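You operate a simulated robot arm through the tools that you are given. There is no shell and no other tool. Be economical: measure what you need, move in short steps, check, and stop when the job is done.

The job below is to be done with a simulated robot arm. You get a single attempt, and the scene is never put back.

JOB
Test the green spring and stand it in the ring for its force.
Fine: park the tester arm again.

Only the result counts: the job must be done as asked and must still hold three seconds after the hand-in. Knocking over, shifting, dropping, spilling or breaking anything else fails it.

ROBOT AND FRAMES
A 7-joint arm with a two-finger parallel gripper, fixed in place. Base frame: the origin is at the foot of the arm, x ahead of it, y to its left, z up; the work surface is at about z = 0. Units: cm, degrees, N and s.
With the tool pointing down near the work surface it reaches from about 24 to 62 cm from the base axis. Its first joint turns from -66.0 to 66.0 degrees. Payload 2.6 kg.
Tool frame: the origin (TCP) lies between the finger pads and is the grasp point; the fingertips stand 3 cm ahead of it; z points along the fingers, y is the line along which they close. The gripper opens to 9.4 cm. The fingers are 2.8 cm wide and 1 cm thick; the gripper's body (5 by 9.6 cm) begins 5.5 cm behind the TCP.
Orientation is that of the tool frame in the base frame, as a unit quaternion [w, x, y, z]. With the fingers straight down and closing along the base's y, the tool's x points along the base's -x, its y along +y and its z along -z.

CONTROLS
- The arm moves only by the tool arm_command. Its argument "deltas" is a list of rows, each an object of numbers (a shift or turn left out is 0, a gripper value left out holds the last): "claw": the opening, from 0 (shut) to 1 (fully open); "dx", "dy", "dz": the shift along the tool's x, y, z in cm; "wx", "wy", "wz": the turn, a rotation vector about the tool's x, y, z in degrees. In form: [{"claw": .., "dx": .., "dy": .., "dz": .., "wx": .., "wy": .., "wz": ..}, ...]. A call has 1 to 10 rows; each row shifts and turns the commanded pose from where the row before left it, along the tool's axes as they then stand. Rows are played at 5 a second. More than 5 cm and 8.6 degrees between two rows, or a gripper value outside its range, and nothing of the call is played. Where a pose cannot be reached the arm comes as near as it can. A force on the tool above 70 N (or 10 N above the force at the start of the call, whichever is more), or a blocked arm, ends the call early, and 0.2 s more pass. The fingers move at their own pace (about 7.2 cm/s each) and stop on an object; they squeeze with about 37 N. The grip force told is the motor's: it shows also when the fingers shut on nothing. Time passes only in rows, and 0.2 s behind the last, so rows that do not move let the fingers close. The reply holds the time, the measured pose of the TCP, the force on the tool along the base axes, the opening and the grip force, in the units named above and with some noise.
- Cameras (640 x 400 px; columns grow to the right, rows downward): "scene" is fixed at [1.16, 41.23, 58.72]; the picture's right is [-0.94, -0.34, 0.00], its down [-0.12, 0.33, -0.94] and it looks along [0.32, -0.88, -0.35] (base axes); focal length 310 px, centre (320, 200). "wrist" rides on the gripper at [7.6, 1.4, -10.2] in the tool frame; the picture's right is [-0.18, 0.98, 0.00], its down [-0.75, -0.14, -0.64] and it looks along [-0.63, -0.12, 0.77] (tool axes); focal length 243 px, centre (320, 200). There is no depth. A picture from a camera that has moved, and an enlarged one, comes with that camera's place and axes in the base frame and with its lens.
- get_image(camera): a new picture of that camera. The clock stands still meanwhile.
- zoom(camera, box): a new picture of the part [left, top, right, bottom] of that camera's present view, enlarged. The clock stands still meanwhile.
- close_job(): hands the job in; it is judged then, once.

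Go step by step. Nothing tells you positions but the pictures and the camera data: compare them with the known pose of the tool, close in by small moves and look again before you grip or let go. The budget is 120 turns and 76 pictures, counting those below and the enlarged ones. Unless the task says otherwise, let go and move clear before handing in, and close with one line.

The tools are called after ">>>" as name(argument=value, ...) on one line, values as JSON. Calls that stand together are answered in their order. arm_command: Moves the arm, as the interface text tells. Its arguments: {"type":"object","properties":{"deltas":{"type":"array","items":{"type":"object","properties":{"claw":{"type":"number"},"dx":{"type":"number"},"dy":{"type":"number"},"dz":{"type":"number"},"wx":{"type":"number"},"wy":{"type":"number"},"wz":{"type":"number"}}}}},"required":["deltas"]} The other tools are called the same way: get_image (camera) takes a picture; zoom (camera, box) takes an enlarged picture of a part of a camera's view; close_job () hands the job in.

At the start:

```text
time: 0.0
tool_pos: [22.6, -28.17, 41.79]
orientation: [0.001, -0.001, 1.0, 0.0]
ft_force: [0.4, -0.5, -0.3]
width: 9.39
finger_force: 0.1
```

scene: 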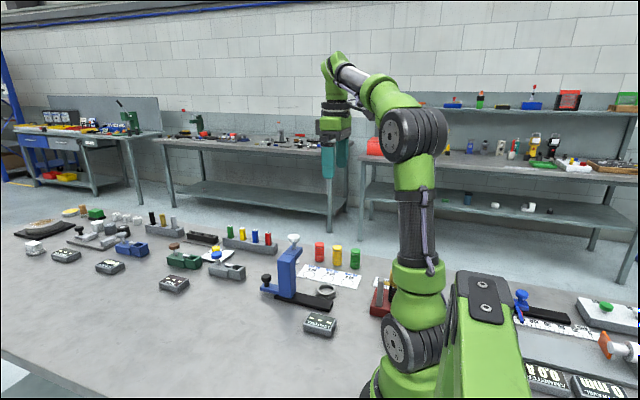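
wrist: 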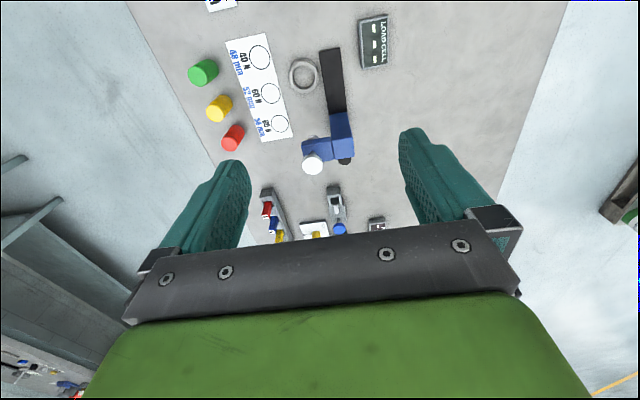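

I see a spring tester (blue column with a white knob), a card with three rings, and red, yellow and green springs. I'll look closer.

>>> zoom(camera="scene", box=[240, 220, 400, 345])

>>> zoom(camera="wrist", box=[170, 0, 410, 180])

```text
3.20 times, centred on (320, 282) of scene
camera zoom: at [1.16, 41.23, 58.72], right [-0.94, -0.34, 0.0], down [-0.12, 0.33, -0.94], along [0.32, -0.88, -0.35], focal length 992 px, centre (320, -64)
```

zoom: 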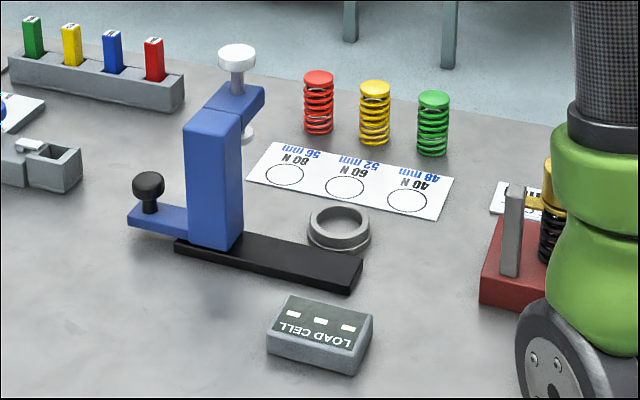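

```text
2.22 times, centred on (290, 90) of wrist
camera zoom: at [15.0, -26.78, 52.04], right [0.18, 0.98, 0.0], down [0.75, -0.14, 0.64], along [0.63, -0.12, -0.77], focal length 539 px, centre (387, 444)
```

zoom: 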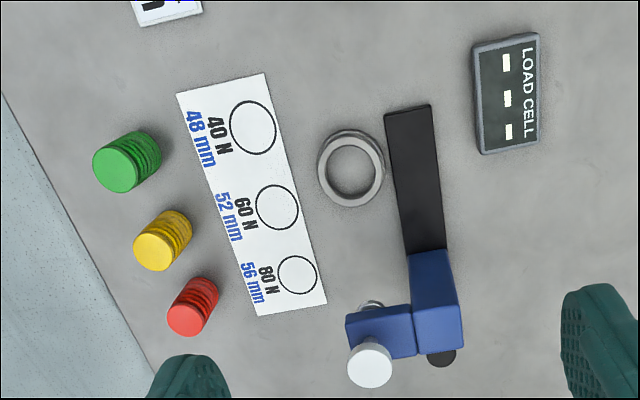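

The springs stand at y≈-50 (green x≈22). The rings are at y≈-39.6, the cup at about (26,-32), and the tester arm is on a rail at x≈37. I'll move above the green spring for a closer look.

>>> arm_command(deltas=[{"dy": -4.5}, {"dy": -4.5}, {"dy": -4, "dz": 3}, {"dy": -4, "dz": 3}, {"dy": -3, "dz": 4}, {"dz": 4}, {"dz": 4}, {"claw": 1}])

>>> get_image(camera="wrist")

>>> get_image(camera="scene")

```text
time: 1.8
tool_pos: [22.72, -48.06, 23.59]
orientation: [0.0, -0.001, 1.0, 0.0]
ft_force: [0.0, 0.7, 0.0]
width: 9.38
finger_force: 0.1
```

```text
71 pictures are left
camera wrist: at [15.14, -46.64, 33.74], right [0.18, 0.98, 0.0], down [0.75, -0.14, 0.64], along [0.63, -0.12, -0.77], focal length 243 px, centre (320, 200)
```

wrist: 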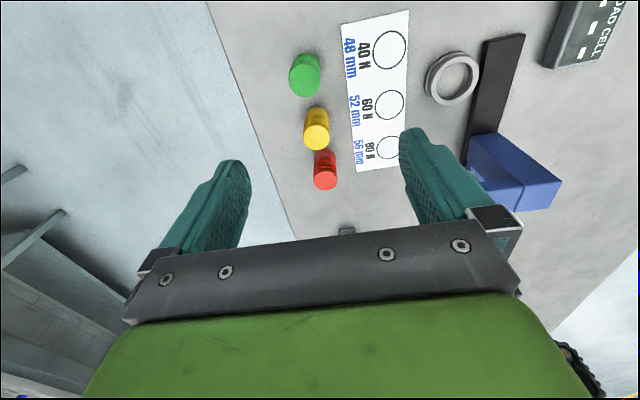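

```text
70 pictures are left
```

scene: 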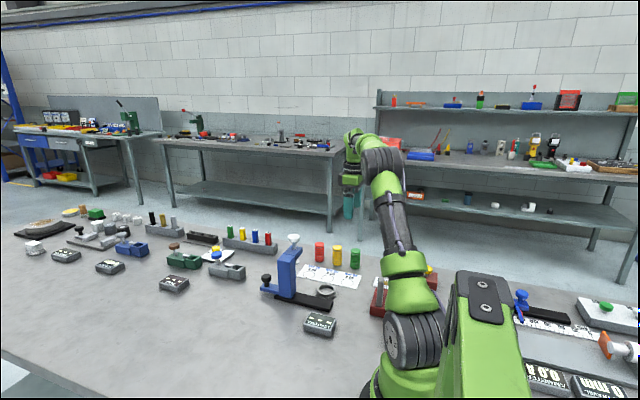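

I need a precise position and height for the green spring.

>>> zoom(camera="wrist", box=[260, 30, 420, 130])

>>> zoom(camera="scene", box=[256, 226, 376, 301])

```text
4.00 times, centred on (340, 80) of wrist
camera zoom: at [15.14, -46.64, 33.74], right [0.18, 0.98, 0.0], down [0.75, -0.14, 0.64], along [0.63, -0.12, -0.77], focal length 970 px, centre (240, 680)
```

zoom: 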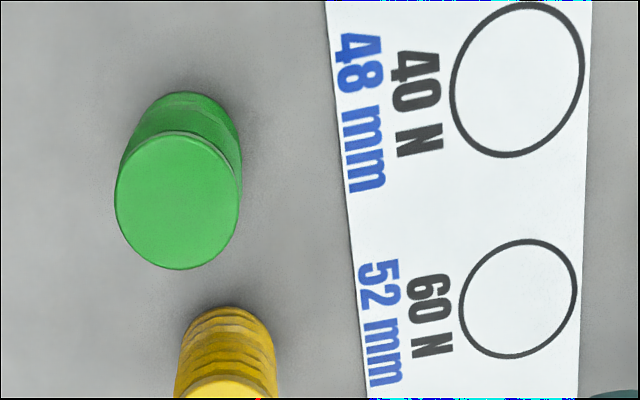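

```text
5.33 times, centred on (316, 264) of scene
camera zoom: at [1.16, 41.23, 58.72], right [-0.94, -0.34, 0.0], down [-0.12, 0.33, -0.94], along [0.32, -0.88, -0.35], focal length 1654 px, centre (341, -139)
```

zoom: 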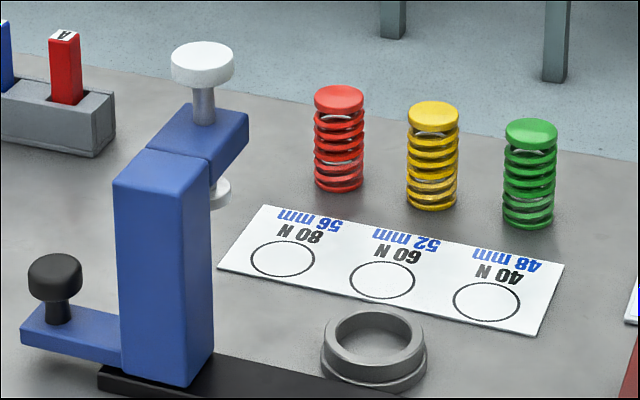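

The green spring is at about (21.5,-49.8), about 5.6 cm tall and 3.3 cm across. I'll move down partway and recheck.

>>> arm_command(deltas=[{"dx": 1.2, "dy": -1.7, "dz": 2}, {"dz": 4}, {"dz": 4}, {}])

>>> get_image(camera="wrist")

>>> zoom(camera="scene", box=[296, 206, 416, 281])

```text
time: 2.8
tool_pos: [21.77, -49.54, 13.47]
orientation: [0.001, 0.0, 1.0, 0.0]
ft_force: [0.5, 0.1, -0.3]
width: 9.39
finger_force: 0.0
```

```text
67 pictures are left
camera wrist: at [14.08, -48.17, 23.64], right [0.18, 0.98, 0.0], down [0.75, -0.14, 0.64], along [0.63, -0.12, -0.77], focal length 243 px, centre (320, 200)
```

wrist: 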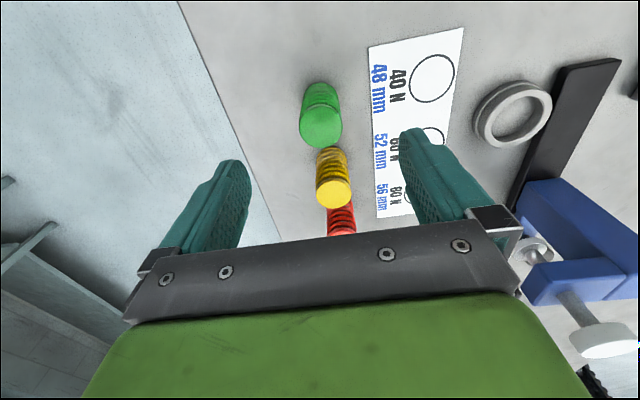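

```text
5.33 times, centred on (356, 244) of scene
camera zoom: at [1.16, 41.23, 58.72], right [-0.94, -0.34, 0.0], down [-0.12, 0.33, -0.94], along [0.32, -0.88, -0.35], focal length 1654 px, centre (128, -32)
```

zoom: 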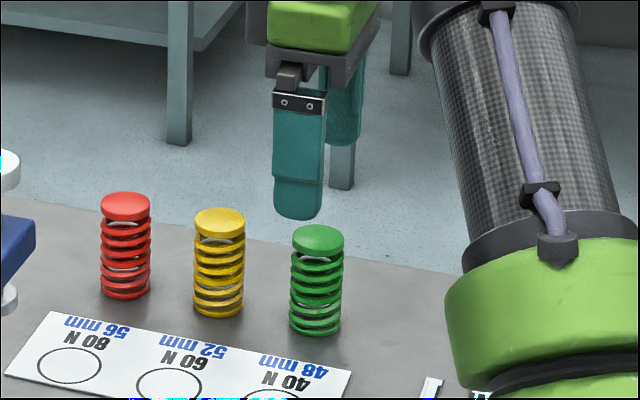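

The spring is centred at (21.5,-49.5). I'll descend and grip it.

>>> arm_command(deltas=[{"dx": 0.25, "dz": 3}, {"dz": 3}, {"dz": 2.85}, {}, {"claw": 0.3}, {"claw": 0.3}, {"claw": 0.2}, {"claw": 0.2}, {"claw": 0.2}])

>>> zoom(camera="scene", box=[296, 206, 416, 281])

```text
time: 4.8
tool_pos: [21.32, -49.87, 4.95]
orientation: [0.0, 0.001, 1.0, -0.001]
ft_force: [0.3, 0.0, -0.1]
width: 3.16
finger_force: 37.1
```

```text
5.33 times, centred on (356, 244) of scene
camera zoom: at [1.16, 41.23, 58.72], right [-0.94, -0.34, 0.0], down [-0.12, 0.33, -0.94], along [0.32, -0.88, -0.35], focal length 1654 px, centre (128, -32)
```

zoom: 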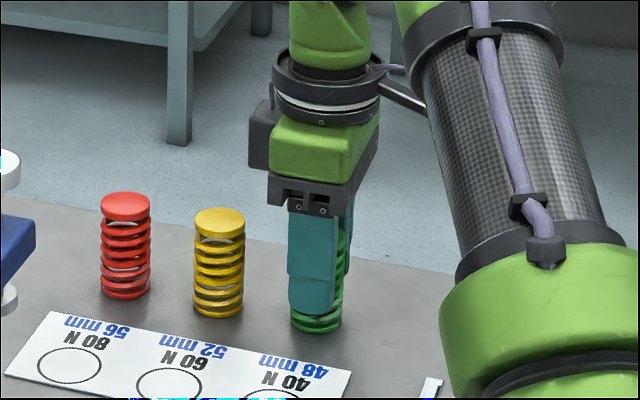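

The spring is held (3.16 cm). I'll lift it and move toward the cup.

>>> arm_command(deltas=[{"dz": -4}, {"dz": -4}, {"dy": 4.5, "dz": -2}, {"dy": 4.5, "dx": -2}, {"dy": 4.5, "dx": -2}, {"dy": 3}, {}])

>>> get_image(camera="wrist")

>>> zoom(camera="scene", box=[256, 206, 416, 306])

```text
time: 6.4
tool_pos: [25.27, -33.26, 14.95]
orientation: [0.001, 0.002, 1.0, 0.0]
ft_force: [-0.3, 0.1, -2.1]
width: 3.14
finger_force: 36.6
```

```text
64 pictures are left
camera wrist: at [17.65, -31.89, 25.21], right [0.18, 0.98, 0.0], down [0.75, -0.14, 0.64], along [0.63, -0.12, -0.77], focal length 243 px, centre (320, 200)
```

wrist: 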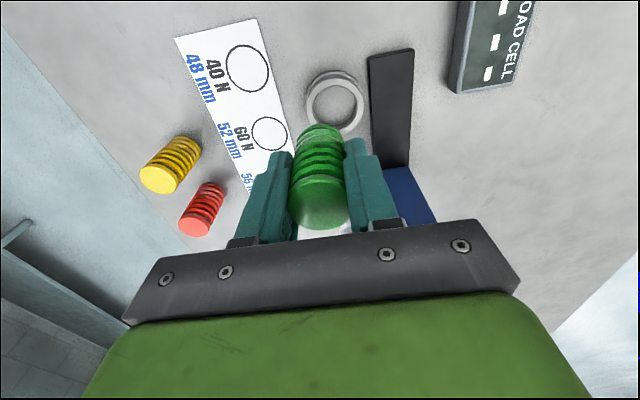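

```text
4.00 times, centred on (336, 256) of scene
camera zoom: at [1.16, 41.23, 58.72], right [-0.94, -0.34, 0.0], down [-0.12, 0.33, -0.94], along [0.32, -0.88, -0.35], focal length 1240 px, centre (256, -24)
```

zoom: 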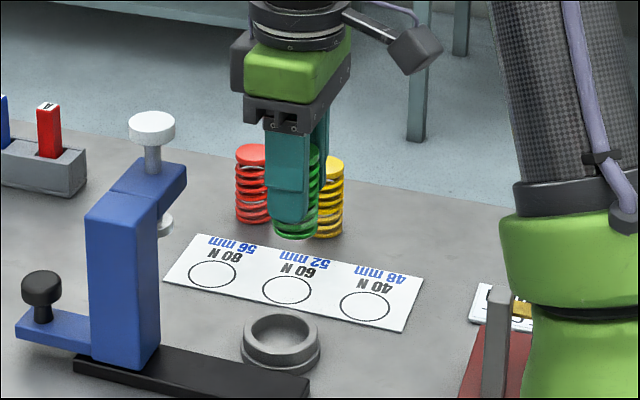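

>>> zoom(camera="wrist", box=[270, 50, 430, 150])

>>> zoom(camera="scene", box=[296, 270, 360, 310])

```text
4.00 times, centred on (350, 100) of wrist
camera zoom: at [17.65, -31.89, 25.21], right [0.18, 0.98, 0.0], down [0.75, -0.14, 0.64], along [0.63, -0.12, -0.77], focal length 970 px, centre (200, 600)
```

zoom: 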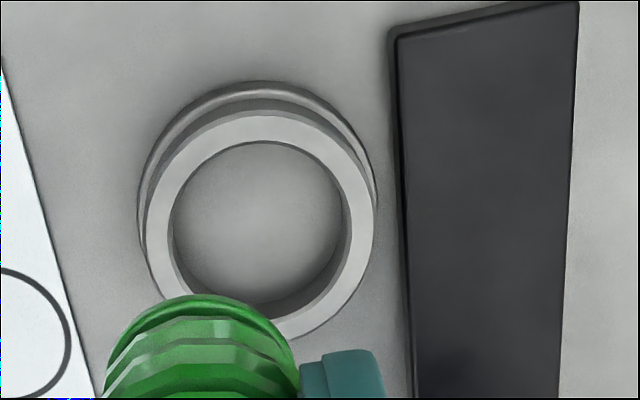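

```text
10.00 times, centred on (328, 290) of scene
camera zoom: at [1.16, 41.23, 58.72], right [-0.94, -0.34, 0.0], down [-0.12, 0.33, -0.94], along [0.32, -0.88, -0.35], focal length 3101 px, centre (240, -700)
```

zoom: 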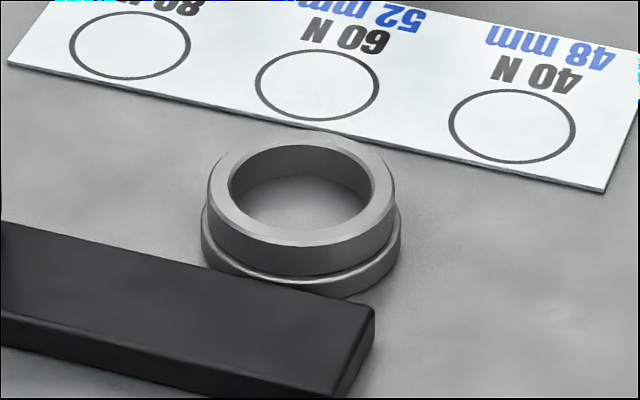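

The cup centre is at about (25.8,-31.9) with its rim at z≈1.4. I'll align and descend.

>>> arm_command(deltas=[{"dx": -0.53, "dy": 1.36}, {"dz": 4}, {"dz": 3}, {}])

>>> get_image(camera="wrist")

>>> zoom(camera="scene", box=[276, 245, 372, 305])

```text
time: 7.4
tool_pos: [25.65, -31.97, 7.99]
orientation: [0.0, 0.001, 1.0, 0.0]
ft_force: [0.9, 0.6, -0.4]
width: 3.14
finger_force: 37.8
```

```text
60 pictures are left
camera wrist: at [18.1, -30.53, 18.21], right [0.18, 0.98, 0.0], down [0.75, -0.14, 0.64], along [0.63, -0.12, -0.77], focal length 243 px, centre (320, 200)
```

wrist: 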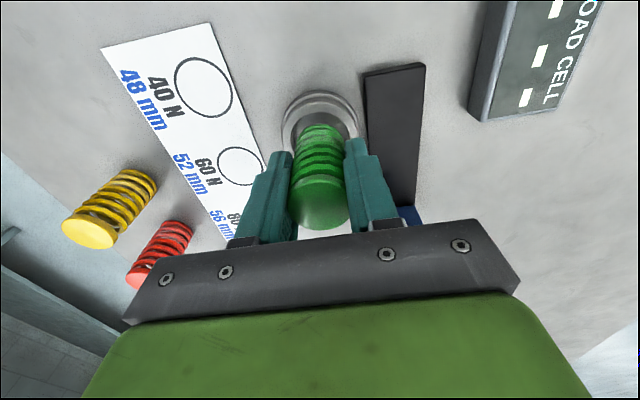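

```text
6.67 times, centred on (324, 275) of scene
camera zoom: at [1.16, 41.23, 58.72], right [-0.94, -0.34, 0.0], down [-0.12, 0.33, -0.94], along [0.32, -0.88, -0.35], focal length 2067 px, centre (293, -300)
```

zoom: 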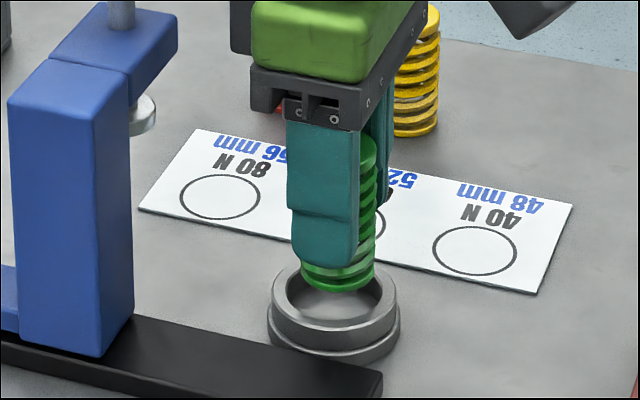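

Aligned. I'll nudge x by +0.15 and lower until contact.

>>> arm_command(deltas=[{"dx": -0.2, "dz": 1.5}, {"dz": 0.8}, {"dz": 0.3}, {}])

>>> zoom(camera="scene", box=[276, 245, 372, 305])

```text
time: 8.4
tool_pos: [25.94, -32.15, 5.42]
orientation: [0.002, 0.0, 1.0, -0.001]
ft_force: [-0.6, 5.2, 23.3]
width: 3.15
finger_force: 36.8
```

```text
6.67 times, centred on (324, 275) of scene
camera zoom: at [1.15, 41.24, 58.71], right [-0.94, -0.34, 0.0], down [-0.12, 0.33, -0.94], along [0.32, -0.88, -0.35], focal length 2067 px, centre (293, -300)
```

zoom: 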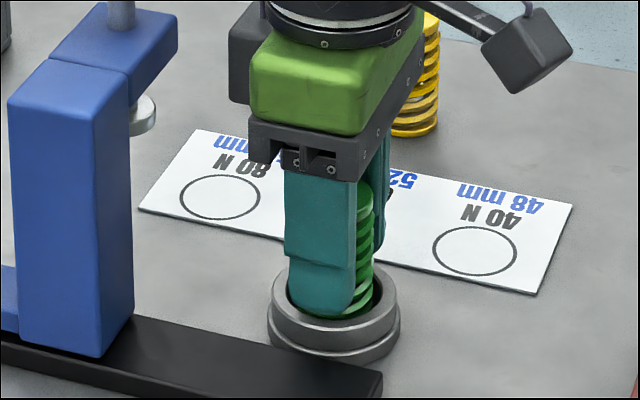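

The spring is seated. I'll ease off, release and rise.

>>> arm_command(deltas=[{"dz": -0.2}, {"claw": 0.4}, {"claw": 0.55}, {}, {"dz": -2}, {"dz": -4}, {"dz": -4}, {"dz": -4}, {"dy": -4}])

>>> zoom(camera="scene", box=[248, 225, 376, 305])

>>> get_image(camera="wrist")

```text
time: 10.4
tool_pos: [25.73, -35.89, 19.28]
orientation: [-0.001, 0.0, 1.0, 0.001]
ft_force: [0.4, -0.6, 0.4]
width: 5.15
finger_force: 0.1
```

```text
5.00 times, centred on (312, 265) of scene
camera zoom: at [1.16, 41.23, 58.72], right [-0.94, -0.34, 0.0], down [-0.12, 0.33, -0.94], along [0.32, -0.88, -0.35], focal length 1550 px, centre (360, -125)
```

zoom: 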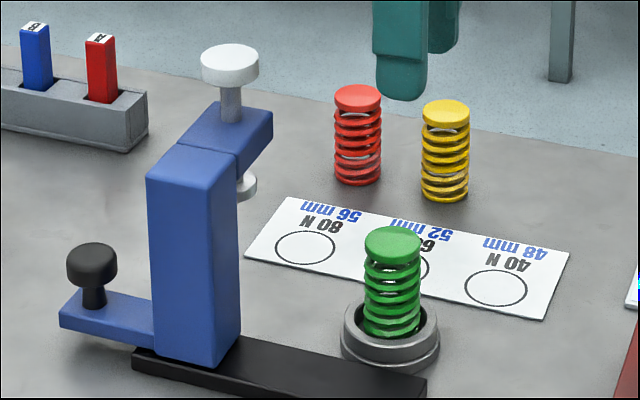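

```text
56 pictures are left
camera wrist: at [18.15, -34.55, 29.56], right [0.18, 0.98, 0.0], down [0.75, -0.14, 0.64], along [0.63, -0.12, -0.77], focal length 243 px, centre (320, 200)
```

wrist: 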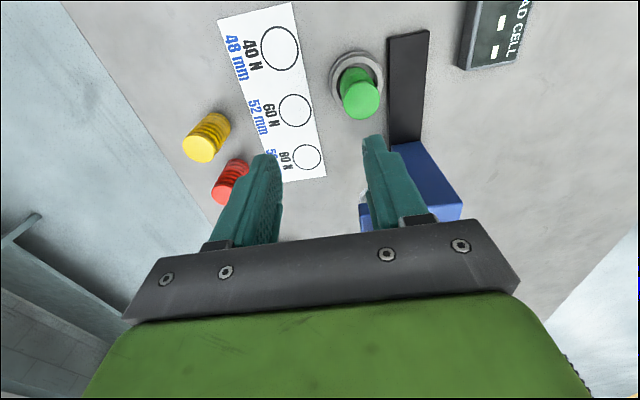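

The green spring stands in the cup. The tester arm, with its plunger at about (35.7,-32), slides on the rail, and its black handle knob is at about (42.6,-26.6, z≈5). I'll go up and over to the knob and look.

>>> arm_command(deltas=[{"dz": -4.5}, {"dx": -4.5, "dy": 2}, {"dx": -4.5, "dy": 2}, {"dx": -4.5, "dy": 3}, {"dx": -3.4, "dy": 2.2, "claw": 0.75}, {}])

>>> get_image(camera="wrist")

>>> zoom(camera="scene", box=[232, 205, 392, 305])

```text
refused: row 4 steps farther than a row can; nothing moved
```

```text
55 pictures are left
camera wrist: at [18.15, -34.55, 29.56], right [0.18, 0.98, 0.0], down [0.75, -0.14, 0.64], along [0.63, -0.12, -0.77], focal length 243 px, centre (320, 200)
```

wrist: 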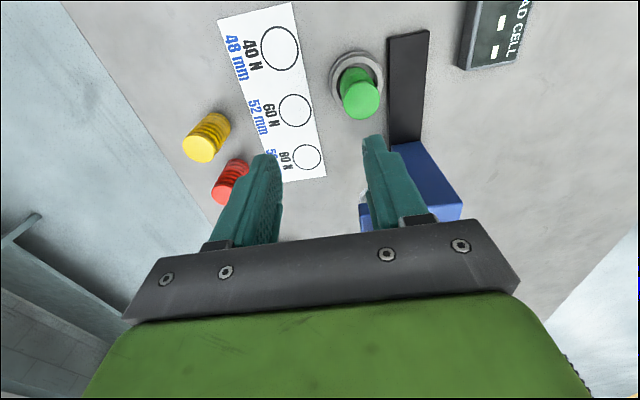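

```text
4.00 times, centred on (312, 255) of scene
camera zoom: at [1.16, 41.23, 58.72], right [-0.94, -0.34, 0.0], down [-0.12, 0.33, -0.94], along [0.32, -0.88, -0.35], focal length 1240 px, centre (352, -20)
```

zoom: 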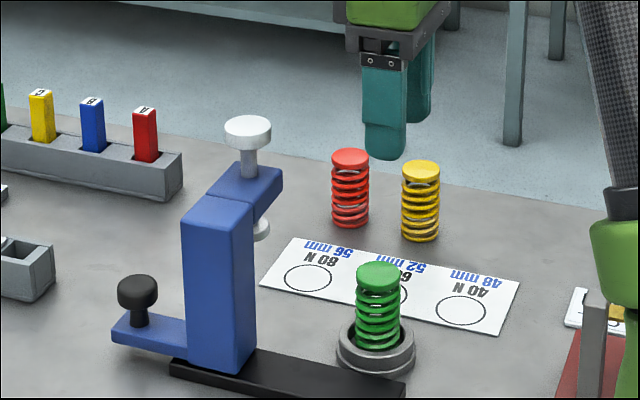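

One row was too long, so nothing moved. I'll resend it with shorter rows.

>>> arm_command(deltas=[{"dz": -4.7}, {"dx": -4, "dy": 2}, {"dx": -4, "dy": 2}, {"dx": -4, "dy": 2}, {"dx": -4, "dy": 2, "claw": 0.75}, {"dx": -0.9, "dy": 1.2}, {}])

>>> get_image(camera="wrist")

>>> zoom(camera="scene", box=[232, 205, 392, 305])

```text
time: 12.0
tool_pos: [42.93, -26.76, 24.04]
orientation: [0.0, 0.0, 1.0, 0.0]
ft_force: [-0.6, 0.0, 0.2]
width: 7.05
finger_force: 0.1
```

```text
53 pictures are left
camera wrist: at [35.26, -25.36, 34.32], right [0.18, 0.98, 0.0], down [0.75, -0.14, 0.64], along [0.63, -0.12, -0.77], focal length 243 px, centre (320, 200)
```

wrist: 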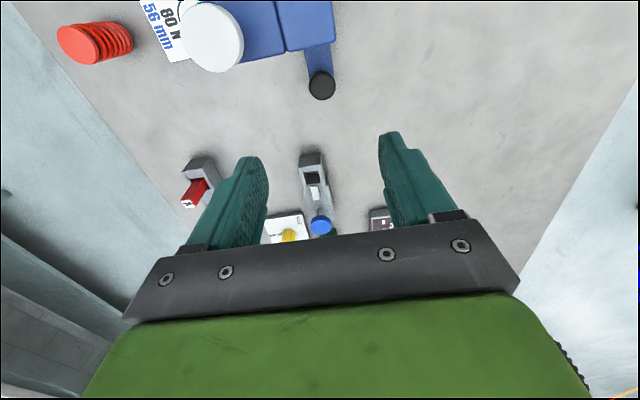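

```text
4.00 times, centred on (312, 255) of scene
camera zoom: at [1.16, 41.23, 58.72], right [-0.94, -0.34, 0.0], down [-0.12, 0.33, -0.94], along [0.32, -0.88, -0.35], focal length 1240 px, centre (352, -20)
```

zoom: 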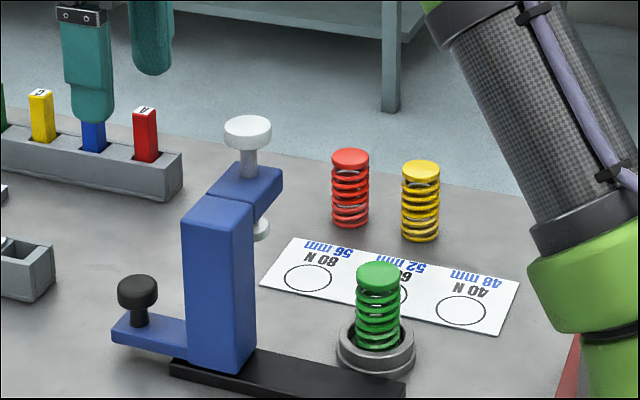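

The black knob is at (42.8,-26.6) with its top at z≈5.4. I'll descend to z≈9, check clearance at the column, then go on.

>>> arm_command(deltas=[{"dz": 4.5, "dy": 0.1}, {"dz": 4.5}, {"dz": 4}, {"dz": 2}, {}])

>>> get_image(camera="wrist")

>>> zoom(camera="scene", box=[232, 205, 392, 305])

```text
time: 13.2
tool_pos: [42.74, -26.64, 9.01]
orientation: [0.001, 0.0, 1.0, 0.0]
ft_force: [0.2, 1.4, 0.0]
width: 7.06
finger_force: 0.2
```

```text
51 pictures are left
camera wrist: at [35.13, -25.22, 19.29], right [0.18, 0.98, 0.0], down [0.75, -0.14, 0.64], along [0.63, -0.12, -0.77], focal length 243 px, centre (320, 200)
```

wrist: 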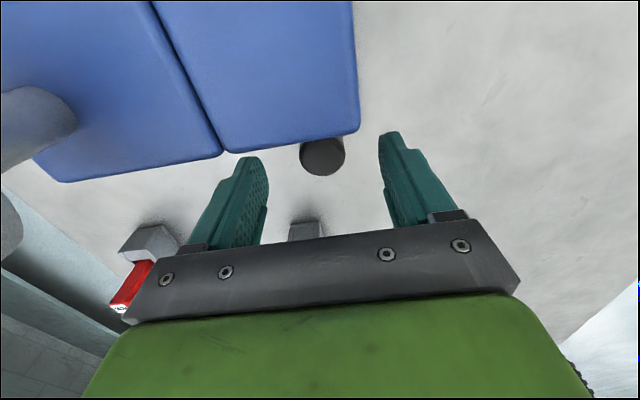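

```text
4.00 times, centred on (312, 255) of scene
camera zoom: at [1.16, 41.23, 58.72], right [-0.94, -0.34, 0.0], down [-0.12, 0.33, -0.94], along [0.32, -0.88, -0.35], focal length 1240 px, centre (352, -20)
```

zoom: 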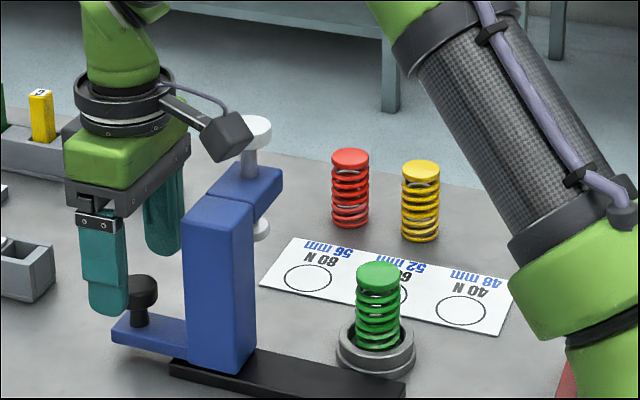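

There's about 2 cm of clearance at the column and under the camera block. I'll go down and grip the knob.

>>> arm_command(deltas=[{"dz": 1.5}, {"dz": 1.3}, {}, {"claw": 0.4}, {"claw": 0.2}, {"claw": 0.2}, {"claw": 0.2}])

>>> zoom(camera="scene", box=[232, 205, 392, 305])

```text
time: 14.8
tool_pos: [42.75, -26.47, 6.4]
orientation: [0.001, 0.0, 1.0, 0.003]
ft_force: [-4.2, 10.3, 1.9]
width: 2.96
finger_force: 44.9
```

```text
4.00 times, centred on (312, 255) of scene
camera zoom: at [1.16, 41.23, 58.72], right [-0.94, -0.34, 0.0], down [-0.12, 0.33, -0.94], along [0.32, -0.88, -0.35], focal length 1240 px, centre (352, -20)
```

zoom: 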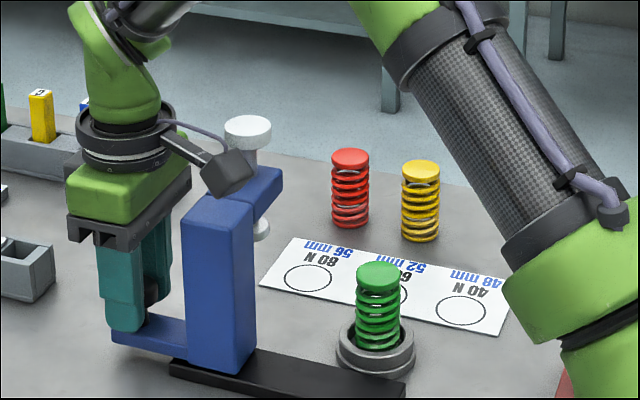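

The knob is gripped. I'll slide it gently toward -x, testing with a short move first.

>>> arm_command(deltas=[{"dy": 0.15}, {"dx": 0.5}, {"dx": 0.5}, {"dx": 0.5}, {}])

>>> zoom(camera="scene", box=[232, 205, 392, 305])

```text
time: 16.0
tool_pos: [41.14, -26.54, 6.39]
orientation: [-0.002, 0.0, 1.0, 0.0]
ft_force: [0.6, 1.7, -14.9]
width: 2.94
finger_force: 44.6
```

```text
4.00 times, centred on (312, 255) of scene
camera zoom: at [1.17, 41.22, 58.72], right [-0.94, -0.34, 0.0], down [-0.12, 0.33, -0.94], along [0.32, -0.88, -0.35], focal length 1240 px, centre (352, -20)
```

zoom: 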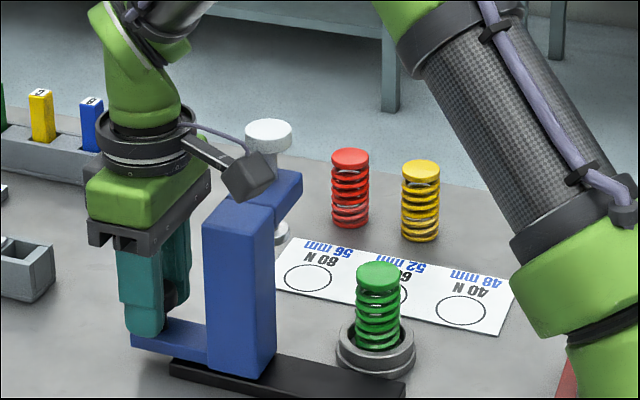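

It slides freely. The plunger should need about 10.2 cm of total travel, so I'll continue most of the way.

>>> arm_command(deltas=[{"dx": 1}, {"dx": 1}, {"dx": 1}, {"dx": 1}, {"dx": 1}, {"dx": 1}, {"dx": 1}, {}])

>>> zoom(camera="scene", box=[232, 205, 392, 305])

>>> get_image(camera="wrist")

```text
time: 17.8
tool_pos: [34.28, -26.67, 6.34]
orientation: [0.0, -0.001, 1.0, 0.003]
ft_force: [1.6, 21.0, -20.6]
width: 2.95
finger_force: 45.4
```

```text
4.00 times, centred on (312, 255) of scene
camera zoom: at [1.17, 41.22, 58.72], right [-0.94, -0.34, 0.0], down [-0.12, 0.33, -0.94], along [0.32, -0.88, -0.35], focal length 1240 px, centre (352, -20)
```

zoom: 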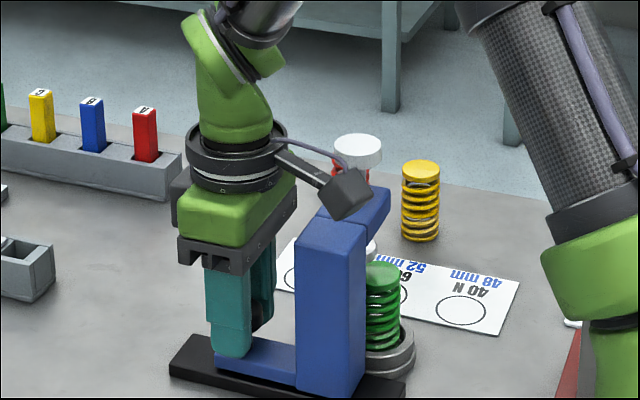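

```text
46 pictures are left
camera wrist: at [26.67, -25.18, 16.63], right [0.18, 0.98, 0.01], down [0.76, -0.14, 0.64], along [0.63, -0.11, -0.77], focal length 243 px, centre (320, 200)
```

wrist: 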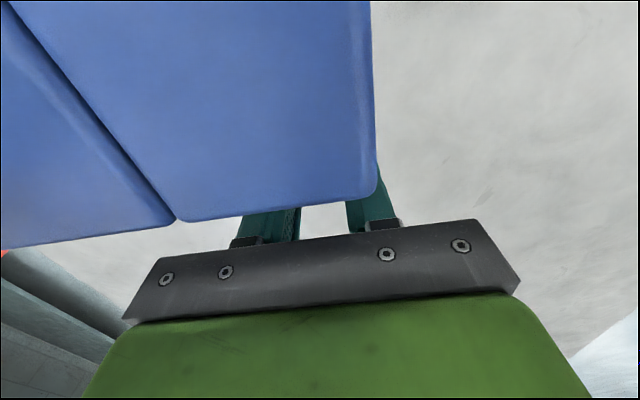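

Nearly there. I'll relieve the side load and slide the last 1.8 cm in small steps.

>>> arm_command(deltas=[{"dy": 0.15, "dz": 0.1}, {"dx": 0.5}, {"dx": 0.5}, {"dx": 0.4}, {"dx": 0.3}, {}])

>>> zoom(camera="scene", box=[272, 215, 384, 285])

```text
time: 19.2
tool_pos: [32.8, -26.56, 6.44]
orientation: [0.003, -0.001, 1.0, -0.001]
ft_force: [21.3, 6.1, -22.9]
width: 2.94
finger_force: 44.6
```

```text
5.71 times, centred on (328, 250) of scene
camera zoom: at [1.17, 41.22, 58.72], right [-0.94, -0.34, 0.0], down [-0.12, 0.33, -0.94], along [0.32, -0.88, -0.35], focal length 1772 px, centre (274, -86)
```

zoom: 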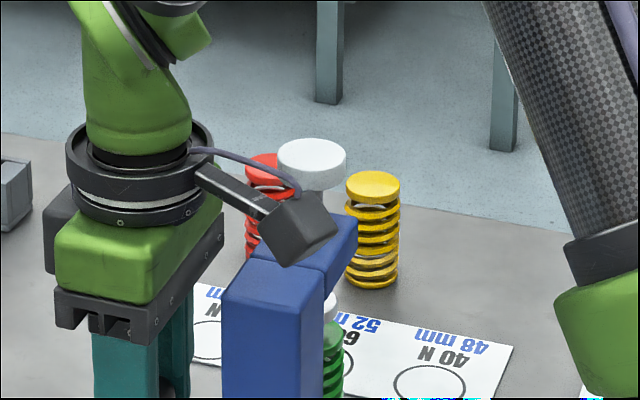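

The slide hit a stop after about 10 cm of travel (+21 N in x). I'll relax, release, rise and inspect the plunger and load cell.

>>> arm_command(deltas=[{"dx": -0.25}, {"claw": 0.5}, {"claw": 0.75}, {}, {"dz": -3}, {"dz": -4}, {"dz": -4}, {"dz": -4}, {"dz": -3}, {}])

>>> zoom(camera="scene", box=[256, 225, 384, 305])

>>> get_image(camera="wrist")

```text
time: 21.4
tool_pos: [32.96, -26.55, 24.96]
orientation: [0.001, -0.001, 1.0, 0.001]
ft_force: [0.1, 0.0, 0.4]
width: 7.03
finger_force: 0.1
```

```text
5.00 times, centred on (320, 265) of scene
camera zoom: at [1.16, 41.23, 58.72], right [-0.94, -0.34, 0.0], down [-0.12, 0.33, -0.94], along [0.32, -0.88, -0.35], focal length 1550 px, centre (320, -125)
```

zoom: 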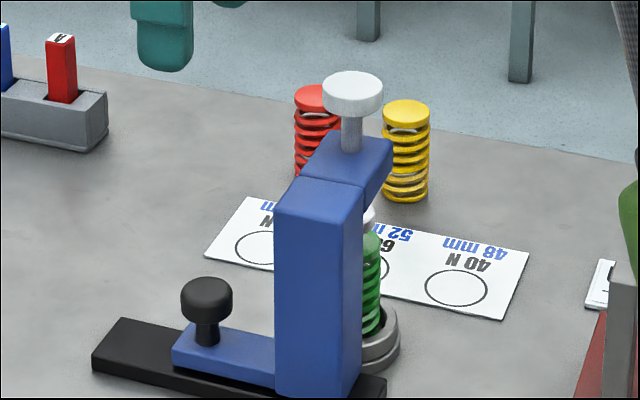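

```text
43 pictures are left
camera wrist: at [25.22, -25.18, 35.18], right [0.18, 0.98, 0.0], down [0.75, -0.14, 0.64], along [0.63, -0.12, -0.77], focal length 243 px, centre (320, 200)
```

wrist: 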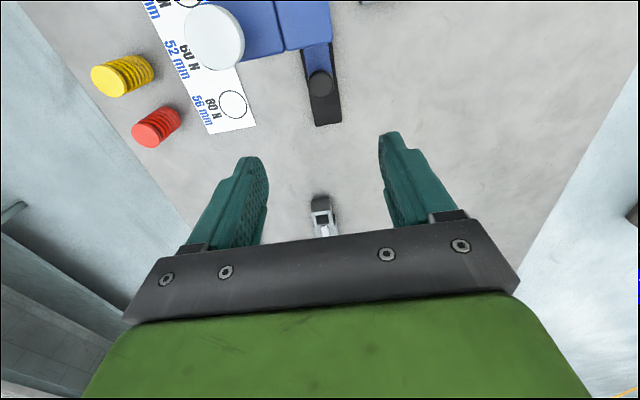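

The plunger is now over the spring, with its knob at (26,-32.1) and its top at z≈17. I'll close the fingers and move above it.

>>> arm_command(deltas=[{"dx": 3.5, "dy": -2.8, "claw": 0}, {"dx": 3.45, "dy": -2.75}, {"dz": 2}, {}, {}])

>>> zoom(camera="scene", box=[256, 185, 416, 285])

>>> get_image(camera="wrist")

>>> zoom(camera="scene", box=[288, 300, 352, 340])

```text
time: 22.6
tool_pos: [25.9, -31.84, 22.34]
orientation: [0.001, 0.0, 1.0, -0.001]
ft_force: [-1.0, 0.3, -0.3]
width: 0.01
finger_force: 32.8
```

```text
4.00 times, centred on (336, 235) of scene
camera zoom: at [1.16, 41.23, 58.72], right [-0.94, -0.34, 0.0], down [-0.12, 0.33, -0.94], along [0.32, -0.88, -0.35], focal length 1240 px, centre (256, 60)
```

zoom: 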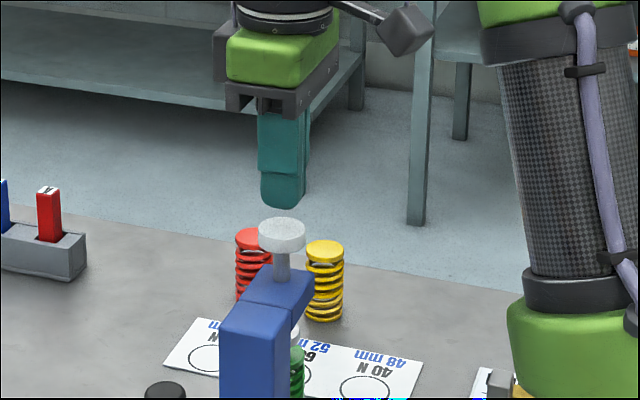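

```text
41 pictures are left
camera wrist: at [18.3, -30.54, 32.63], right [0.18, 0.98, 0.0], down [0.75, -0.14, 0.64], along [0.63, -0.12, -0.77], focal length 243 px, centre (320, 200)
```

wrist: 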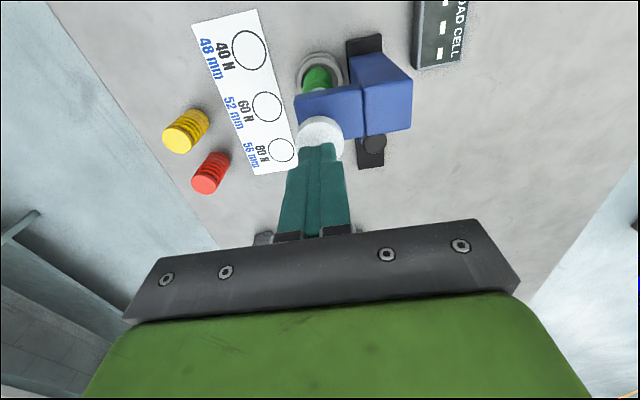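

```text
10.00 times, centred on (320, 320) of scene
camera zoom: at [1.16, 41.23, 58.72], right [-0.94, -0.34, 0.0], down [-0.12, 0.33, -0.94], along [0.32, -0.88, -0.35], focal length 3101 px, centre (320, -1000)
```

zoom: 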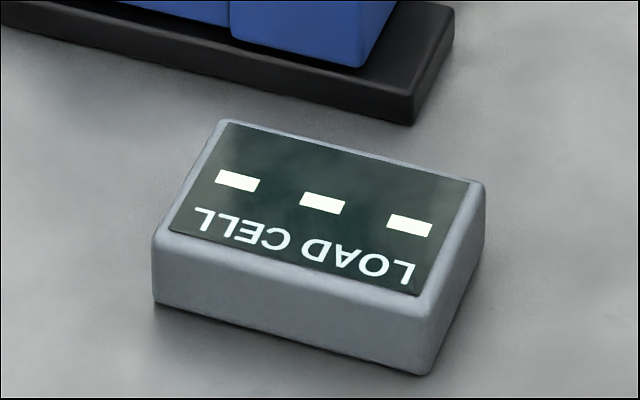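

The fingertips are about 2.4 cm above the knob and aligned. The display shows "---". I'll press down in steps.

>>> arm_command(deltas=[{"dx": 0.1, "dy": -0.15, "dz": 1}, {"dz": 1}, {"dz": 0.5}, {"dz": 0.5}, {"dz": 0.5}, {}])

>>> zoom(camera="scene", box=[248, 235, 408, 335])

```text
time: 24.0
tool_pos: [25.76, -32.11, 19.07]
orientation: [0.0, 0.0, 1.0, -0.001]
ft_force: [0.1, -2.0, 2.1]
width: 0.0
finger_force: 32.9
```

```text
4.00 times, centred on (328, 285) of scene
camera zoom: at [1.16, 41.23, 58.71], right [-0.94, -0.34, 0.0], down [-0.12, 0.33, -0.94], along [0.32, -0.88, -0.35], focal length 1240 px, centre (288, -140)
```

zoom: 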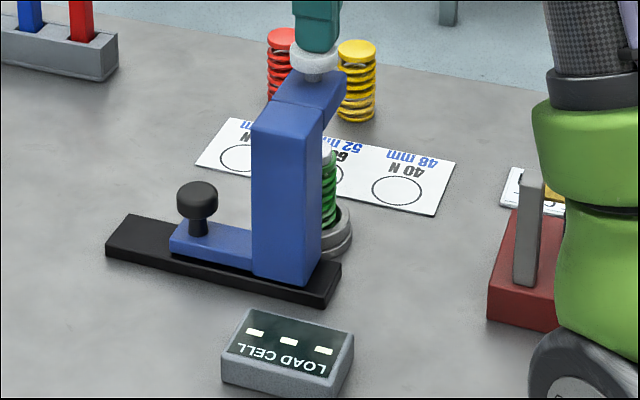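

It's pressing lightly and the foot is near the spring top. I'll continue in small steps.

>>> arm_command(deltas=[{"dz": 0.3}, {"dz": 0.3}, {"dz": 0.3}, {}])

>>> zoom(camera="scene", box=[272, 225, 384, 340])

```text
time: 25.0
tool_pos: [25.79, -32.12, 18.02]
orientation: [0.001, 0.001, 1.0, 0.001]
ft_force: [-3.5, 6.4, 15.2]
width: 0.01
finger_force: 33.0
```

```text
3.48 times, centred on (328, 282) of scene
camera zoom: at [1.16, 41.23, 58.71], right [-0.94, -0.34, 0.0], down [-0.12, 0.33, -0.94], along [0.32, -0.88, -0.35], focal length 1079 px, centre (292, -87)
```

zoom: 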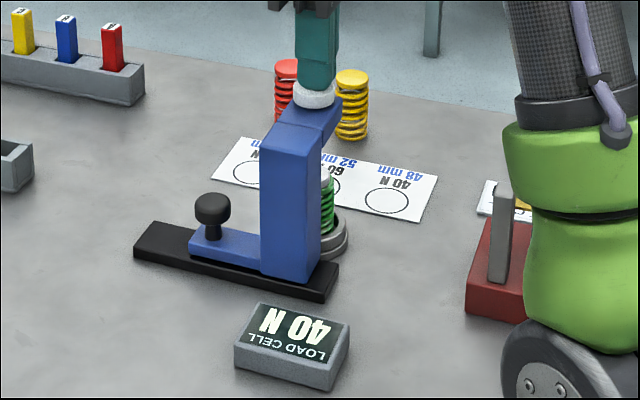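

The display reads something like "40 N". I'll zoom in, then press on to see whether it changes.

>>> zoom(camera="scene", box=[288, 300, 352, 340])

>>> arm_command(deltas=[{"dz": 0.2}, {"dz": 0.2}, {}])

>>> zoom(camera="scene", box=[272, 225, 384, 340])

```text
10.00 times, centred on (320, 320) of scene
camera zoom: at [1.16, 41.23, 58.71], right [-0.94, -0.34, 0.0], down [-0.12, 0.33, -0.94], along [0.32, -0.88, -0.35], focal length 3101 px, centre (320, -1000)
```

zoom: 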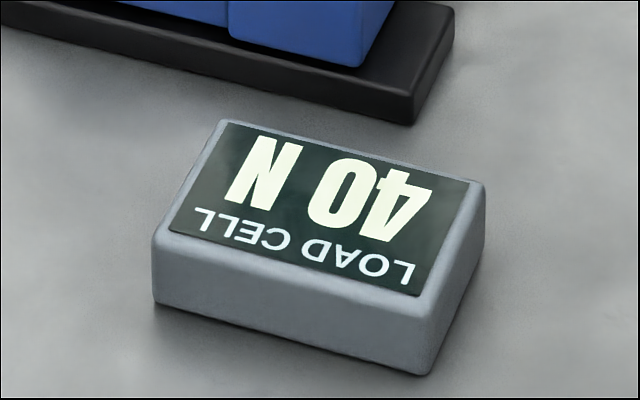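

```text
time: 25.8
tool_pos: [25.91, -32.01, 17.95]
orientation: [0.003, 0.0, 1.0, -0.001]
ft_force: [-1.4, 16.1, 45.3]
width: 0.01
finger_force: 33.4
```

```text
3.48 times, centred on (328, 282) of scene
camera zoom: at [1.15, 41.25, 58.7], right [-0.94, -0.34, 0.0], down [-0.12, 0.33, -0.94], along [0.32, -0.88, -0.35], focal length 1079 px, centre (292, -87)
```

zoom: 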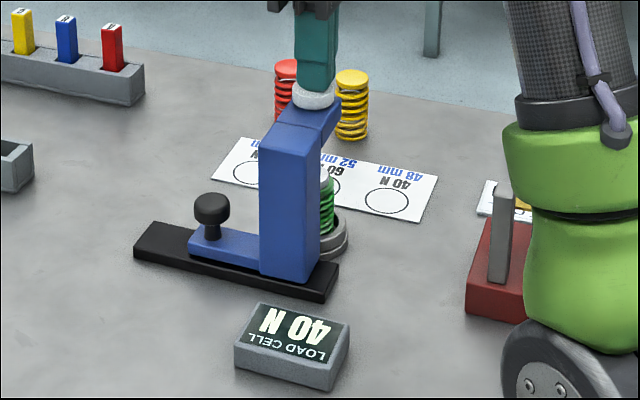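

The plunger is at its stop and the reading stays at 40 N, so the spring goes in the 40 N ring. I'll rise and check that the plunger returns.

>>> arm_command(deltas=[{"dz": -0.5}, {"dz": -1}, {"dz": -2}, {"dz": -3}, {}])

>>> zoom(camera="scene", box=[272, 225, 384, 340])

```text
time: 27.0
tool_pos: [25.67, -32.19, 24.24]
orientation: [0.0, 0.0, 1.0, 0.0]
ft_force: [0.0, 0.0, -0.4]
width: 0.02
finger_force: 32.6
```

```text
3.48 times, centred on (328, 282) of scene
camera zoom: at [1.16, 41.23, 58.72], right [-0.94, -0.34, 0.0], down [-0.12, 0.33, -0.94], along [0.32, -0.88, -0.35], focal length 1079 px, centre (292, -87)
```

zoom: 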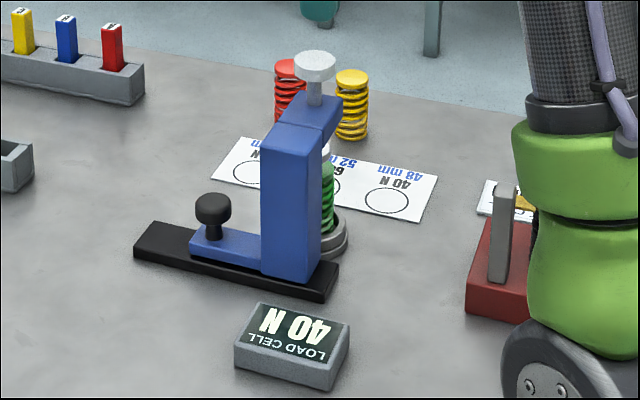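

The plunger sprang back up and the reading is latched. I'll return to the black knob at about (32.9,-26.55) and grip it.

>>> arm_command(deltas=[{"dx": -3.6, "dy": 2.8, "claw": 0.75}, {"dx": -3.55, "dy": 2.85}, {}, {"dz": 4}, {"dz": 4}, {"dz": 4}, {"dz": 3}, {}])

>>> get_image(camera="wrist")

```text
time: 28.8
tool_pos: [32.8, -26.39, 8.82]
orientation: [0.0, 0.001, 1.0, 0.0]
ft_force: [1.0, -0.5, -0.3]
width: 7.05
finger_force: 0.1
```

```text
34 pictures are left
camera wrist: at [25.22, -25.0, 19.02], right [0.18, 0.98, 0.0], down [0.75, -0.14, 0.64], along [0.63, -0.12, -0.77], focal length 243 px, centre (320, 200)
```

wrist: 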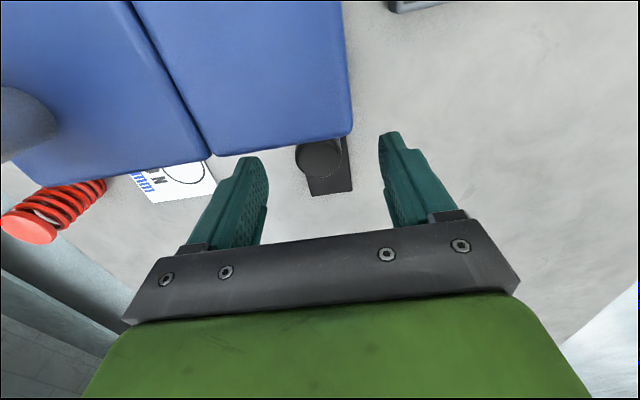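

Aligned with the knob. I'll go down, grip it and slide it back toward +x.

>>> arm_command(deltas=[{"dz": 1.3, "dy": -0.15}, {"dz": 1.2}, {}, {"claw": 0.4}, {"claw": 0.2}, {"claw": 0.2}, {"claw": 0.2}, {"dx": -0.5}, {"dx": -0.5}, {}])

```text
time: 31.0
tool_pos: [33.77, -26.48, 6.41]
orientation: [-0.001, -0.001, 1.0, 0.001]
ft_force: [0.0, 9.5, -14.3]
width: 2.96
finger_force: 45.2
```

>>> arm_command(deltas=[{"dx": -1, "dy": 0.08}, {"dx": -1}, {"dx": -1}, {"dx": -1}, {"dx": -1}, {"dx": -1}, {"dx": -1}, {"dx": -1}, {}])

>>> zoom(camera="scene", box=[232, 205, 392, 305])

```text
time: 33.0
tool_pos: [41.68, -26.44, 6.42]
orientation: [-0.002, 0.0, 1.0, 0.001]
ft_force: [-1.1, -7.4, -31.7]
width: 2.93
finger_force: 44.8
```

```text
4.00 times, centred on (312, 255) of scene
camera zoom: at [1.18, 41.22, 58.72], right [-0.94, -0.34, 0.0], down [-0.12, 0.33, -0.94], along [0.32, -0.88, -0.35], focal length 1240 px, centre (352, -20)
```

zoom: 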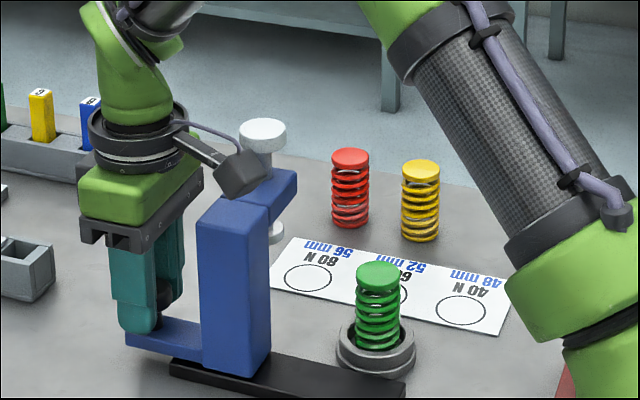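

About 1.1 cm remains to the park position. I'll ease the vertical load and continue until the stop.

>>> arm_command(deltas=[{"dz": 0.12, "dy": -0.05}, {"dx": -0.5}, {"dx": -0.4}, {"dx": -0.3}, {}])

>>> zoom(camera="scene", box=[232, 205, 392, 305])

```text
time: 34.2
tool_pos: [42.88, -26.54, 6.36]
orientation: [-0.002, 0.002, 1.0, 0.002]
ft_force: [-19.7, 0.2, -8.4]
width: 2.95
finger_force: 45.1
```

```text
4.00 times, centred on (312, 255) of scene
camera zoom: at [1.17, 41.22, 58.72], right [-0.94, -0.34, 0.0], down [-0.12, 0.33, -0.94], along [0.32, -0.88, -0.35], focal length 1240 px, centre (352, -20)
```

zoom: 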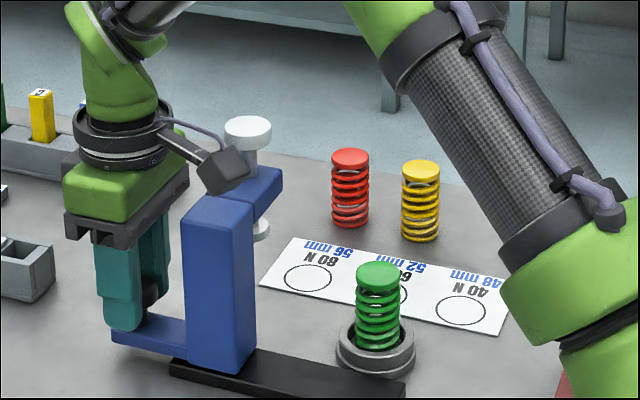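

The tester arm is back at its park stop. I'll release, rise and move above the cup.

>>> arm_command(deltas=[{"dx": 0.15}, {"claw": 0.5}, {"claw": 0.75}, {}, {"dz": -3}, {"dz": -4}, {"dz": -4}, {"dz": -4}, {"dz": -4}, {}])

>>> arm_command(deltas=[{"dx": 4, "dy": -2}, {"dx": 4, "dy": -2}, {"dx": 4, "dy": -1.4}, {"dx": 4}, {"dx": 1, "dz": 4}, {"dz": 4, "claw": 0.55}, {"dz": 4}, {}])

>>> get_image(camera="wrist")

>>> zoom(camera="scene", box=[248, 215, 392, 305])

```text
time: 36.4
tool_pos: [42.8, -26.92, 25.21]
orientation: [0.0, 0.0, 1.0, -0.001]
ft_force: [0.4, 0.6, 0.3]
width: 7.07
finger_force: 0.0
```

```text
time: 38.2
tool_pos: [25.83, -31.97, 13.47]
orientation: [0.0, 0.0, 1.0, 0.0]
ft_force: [0.5, -0.1, -0.2]
width: 5.19
finger_force: 0.1
```

```text
31 pictures are left
camera wrist: at [18.37, -30.55, 23.76], right [0.18, 0.98, 0.0], down [0.75, -0.14, 0.64], along [0.63, -0.12, -0.77], focal length 243 px, centre (320, 200)
```

wrist: 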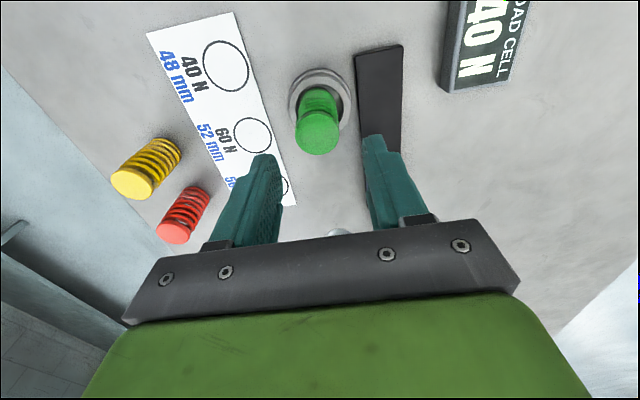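

```text
4.44 times, centred on (320, 260) of scene
camera zoom: at [1.16, 41.23, 58.72], right [-0.94, -0.34, 0.0], down [-0.12, 0.33, -0.94], along [0.32, -0.88, -0.35], focal length 1378 px, centre (320, -67)
```

zoom: 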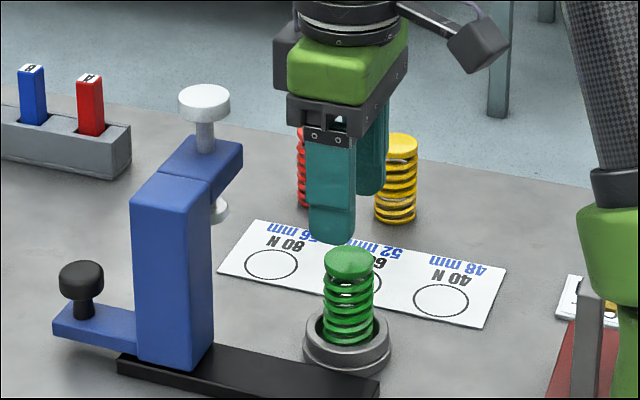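

The spring is at about (26.0,-32.25). I'll descend with a small correction and grip it.

>>> arm_command(deltas=[{"dx": -0.15, "dy": -0.28, "dz": 3}, {"dz": 3}, {"dz": 1.95}, {}, {"claw": 0.4}, {"claw": 0.2}, {"claw": 0.2}, {"claw": 0.2}])

>>> zoom(camera="scene", box=[276, 245, 372, 305])

```text
time: 40.0
tool_pos: [26.17, -32.25, 5.59]
orientation: [0.0, -0.001, 1.0, 0.0]
ft_force: [-0.2, -0.4, 0.0]
width: 3.13
finger_force: 36.7
```

```text
6.67 times, centred on (324, 275) of scene
camera zoom: at [1.16, 41.23, 58.72], right [-0.94, -0.34, 0.0], down [-0.12, 0.33, -0.94], along [0.32, -0.88, -0.35], focal length 2067 px, centre (293, -300)
```

zoom: 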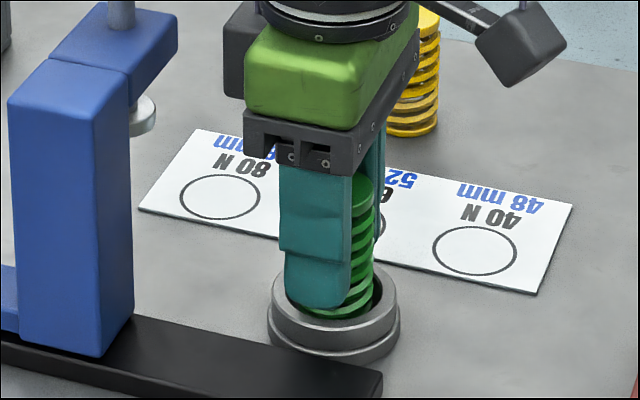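

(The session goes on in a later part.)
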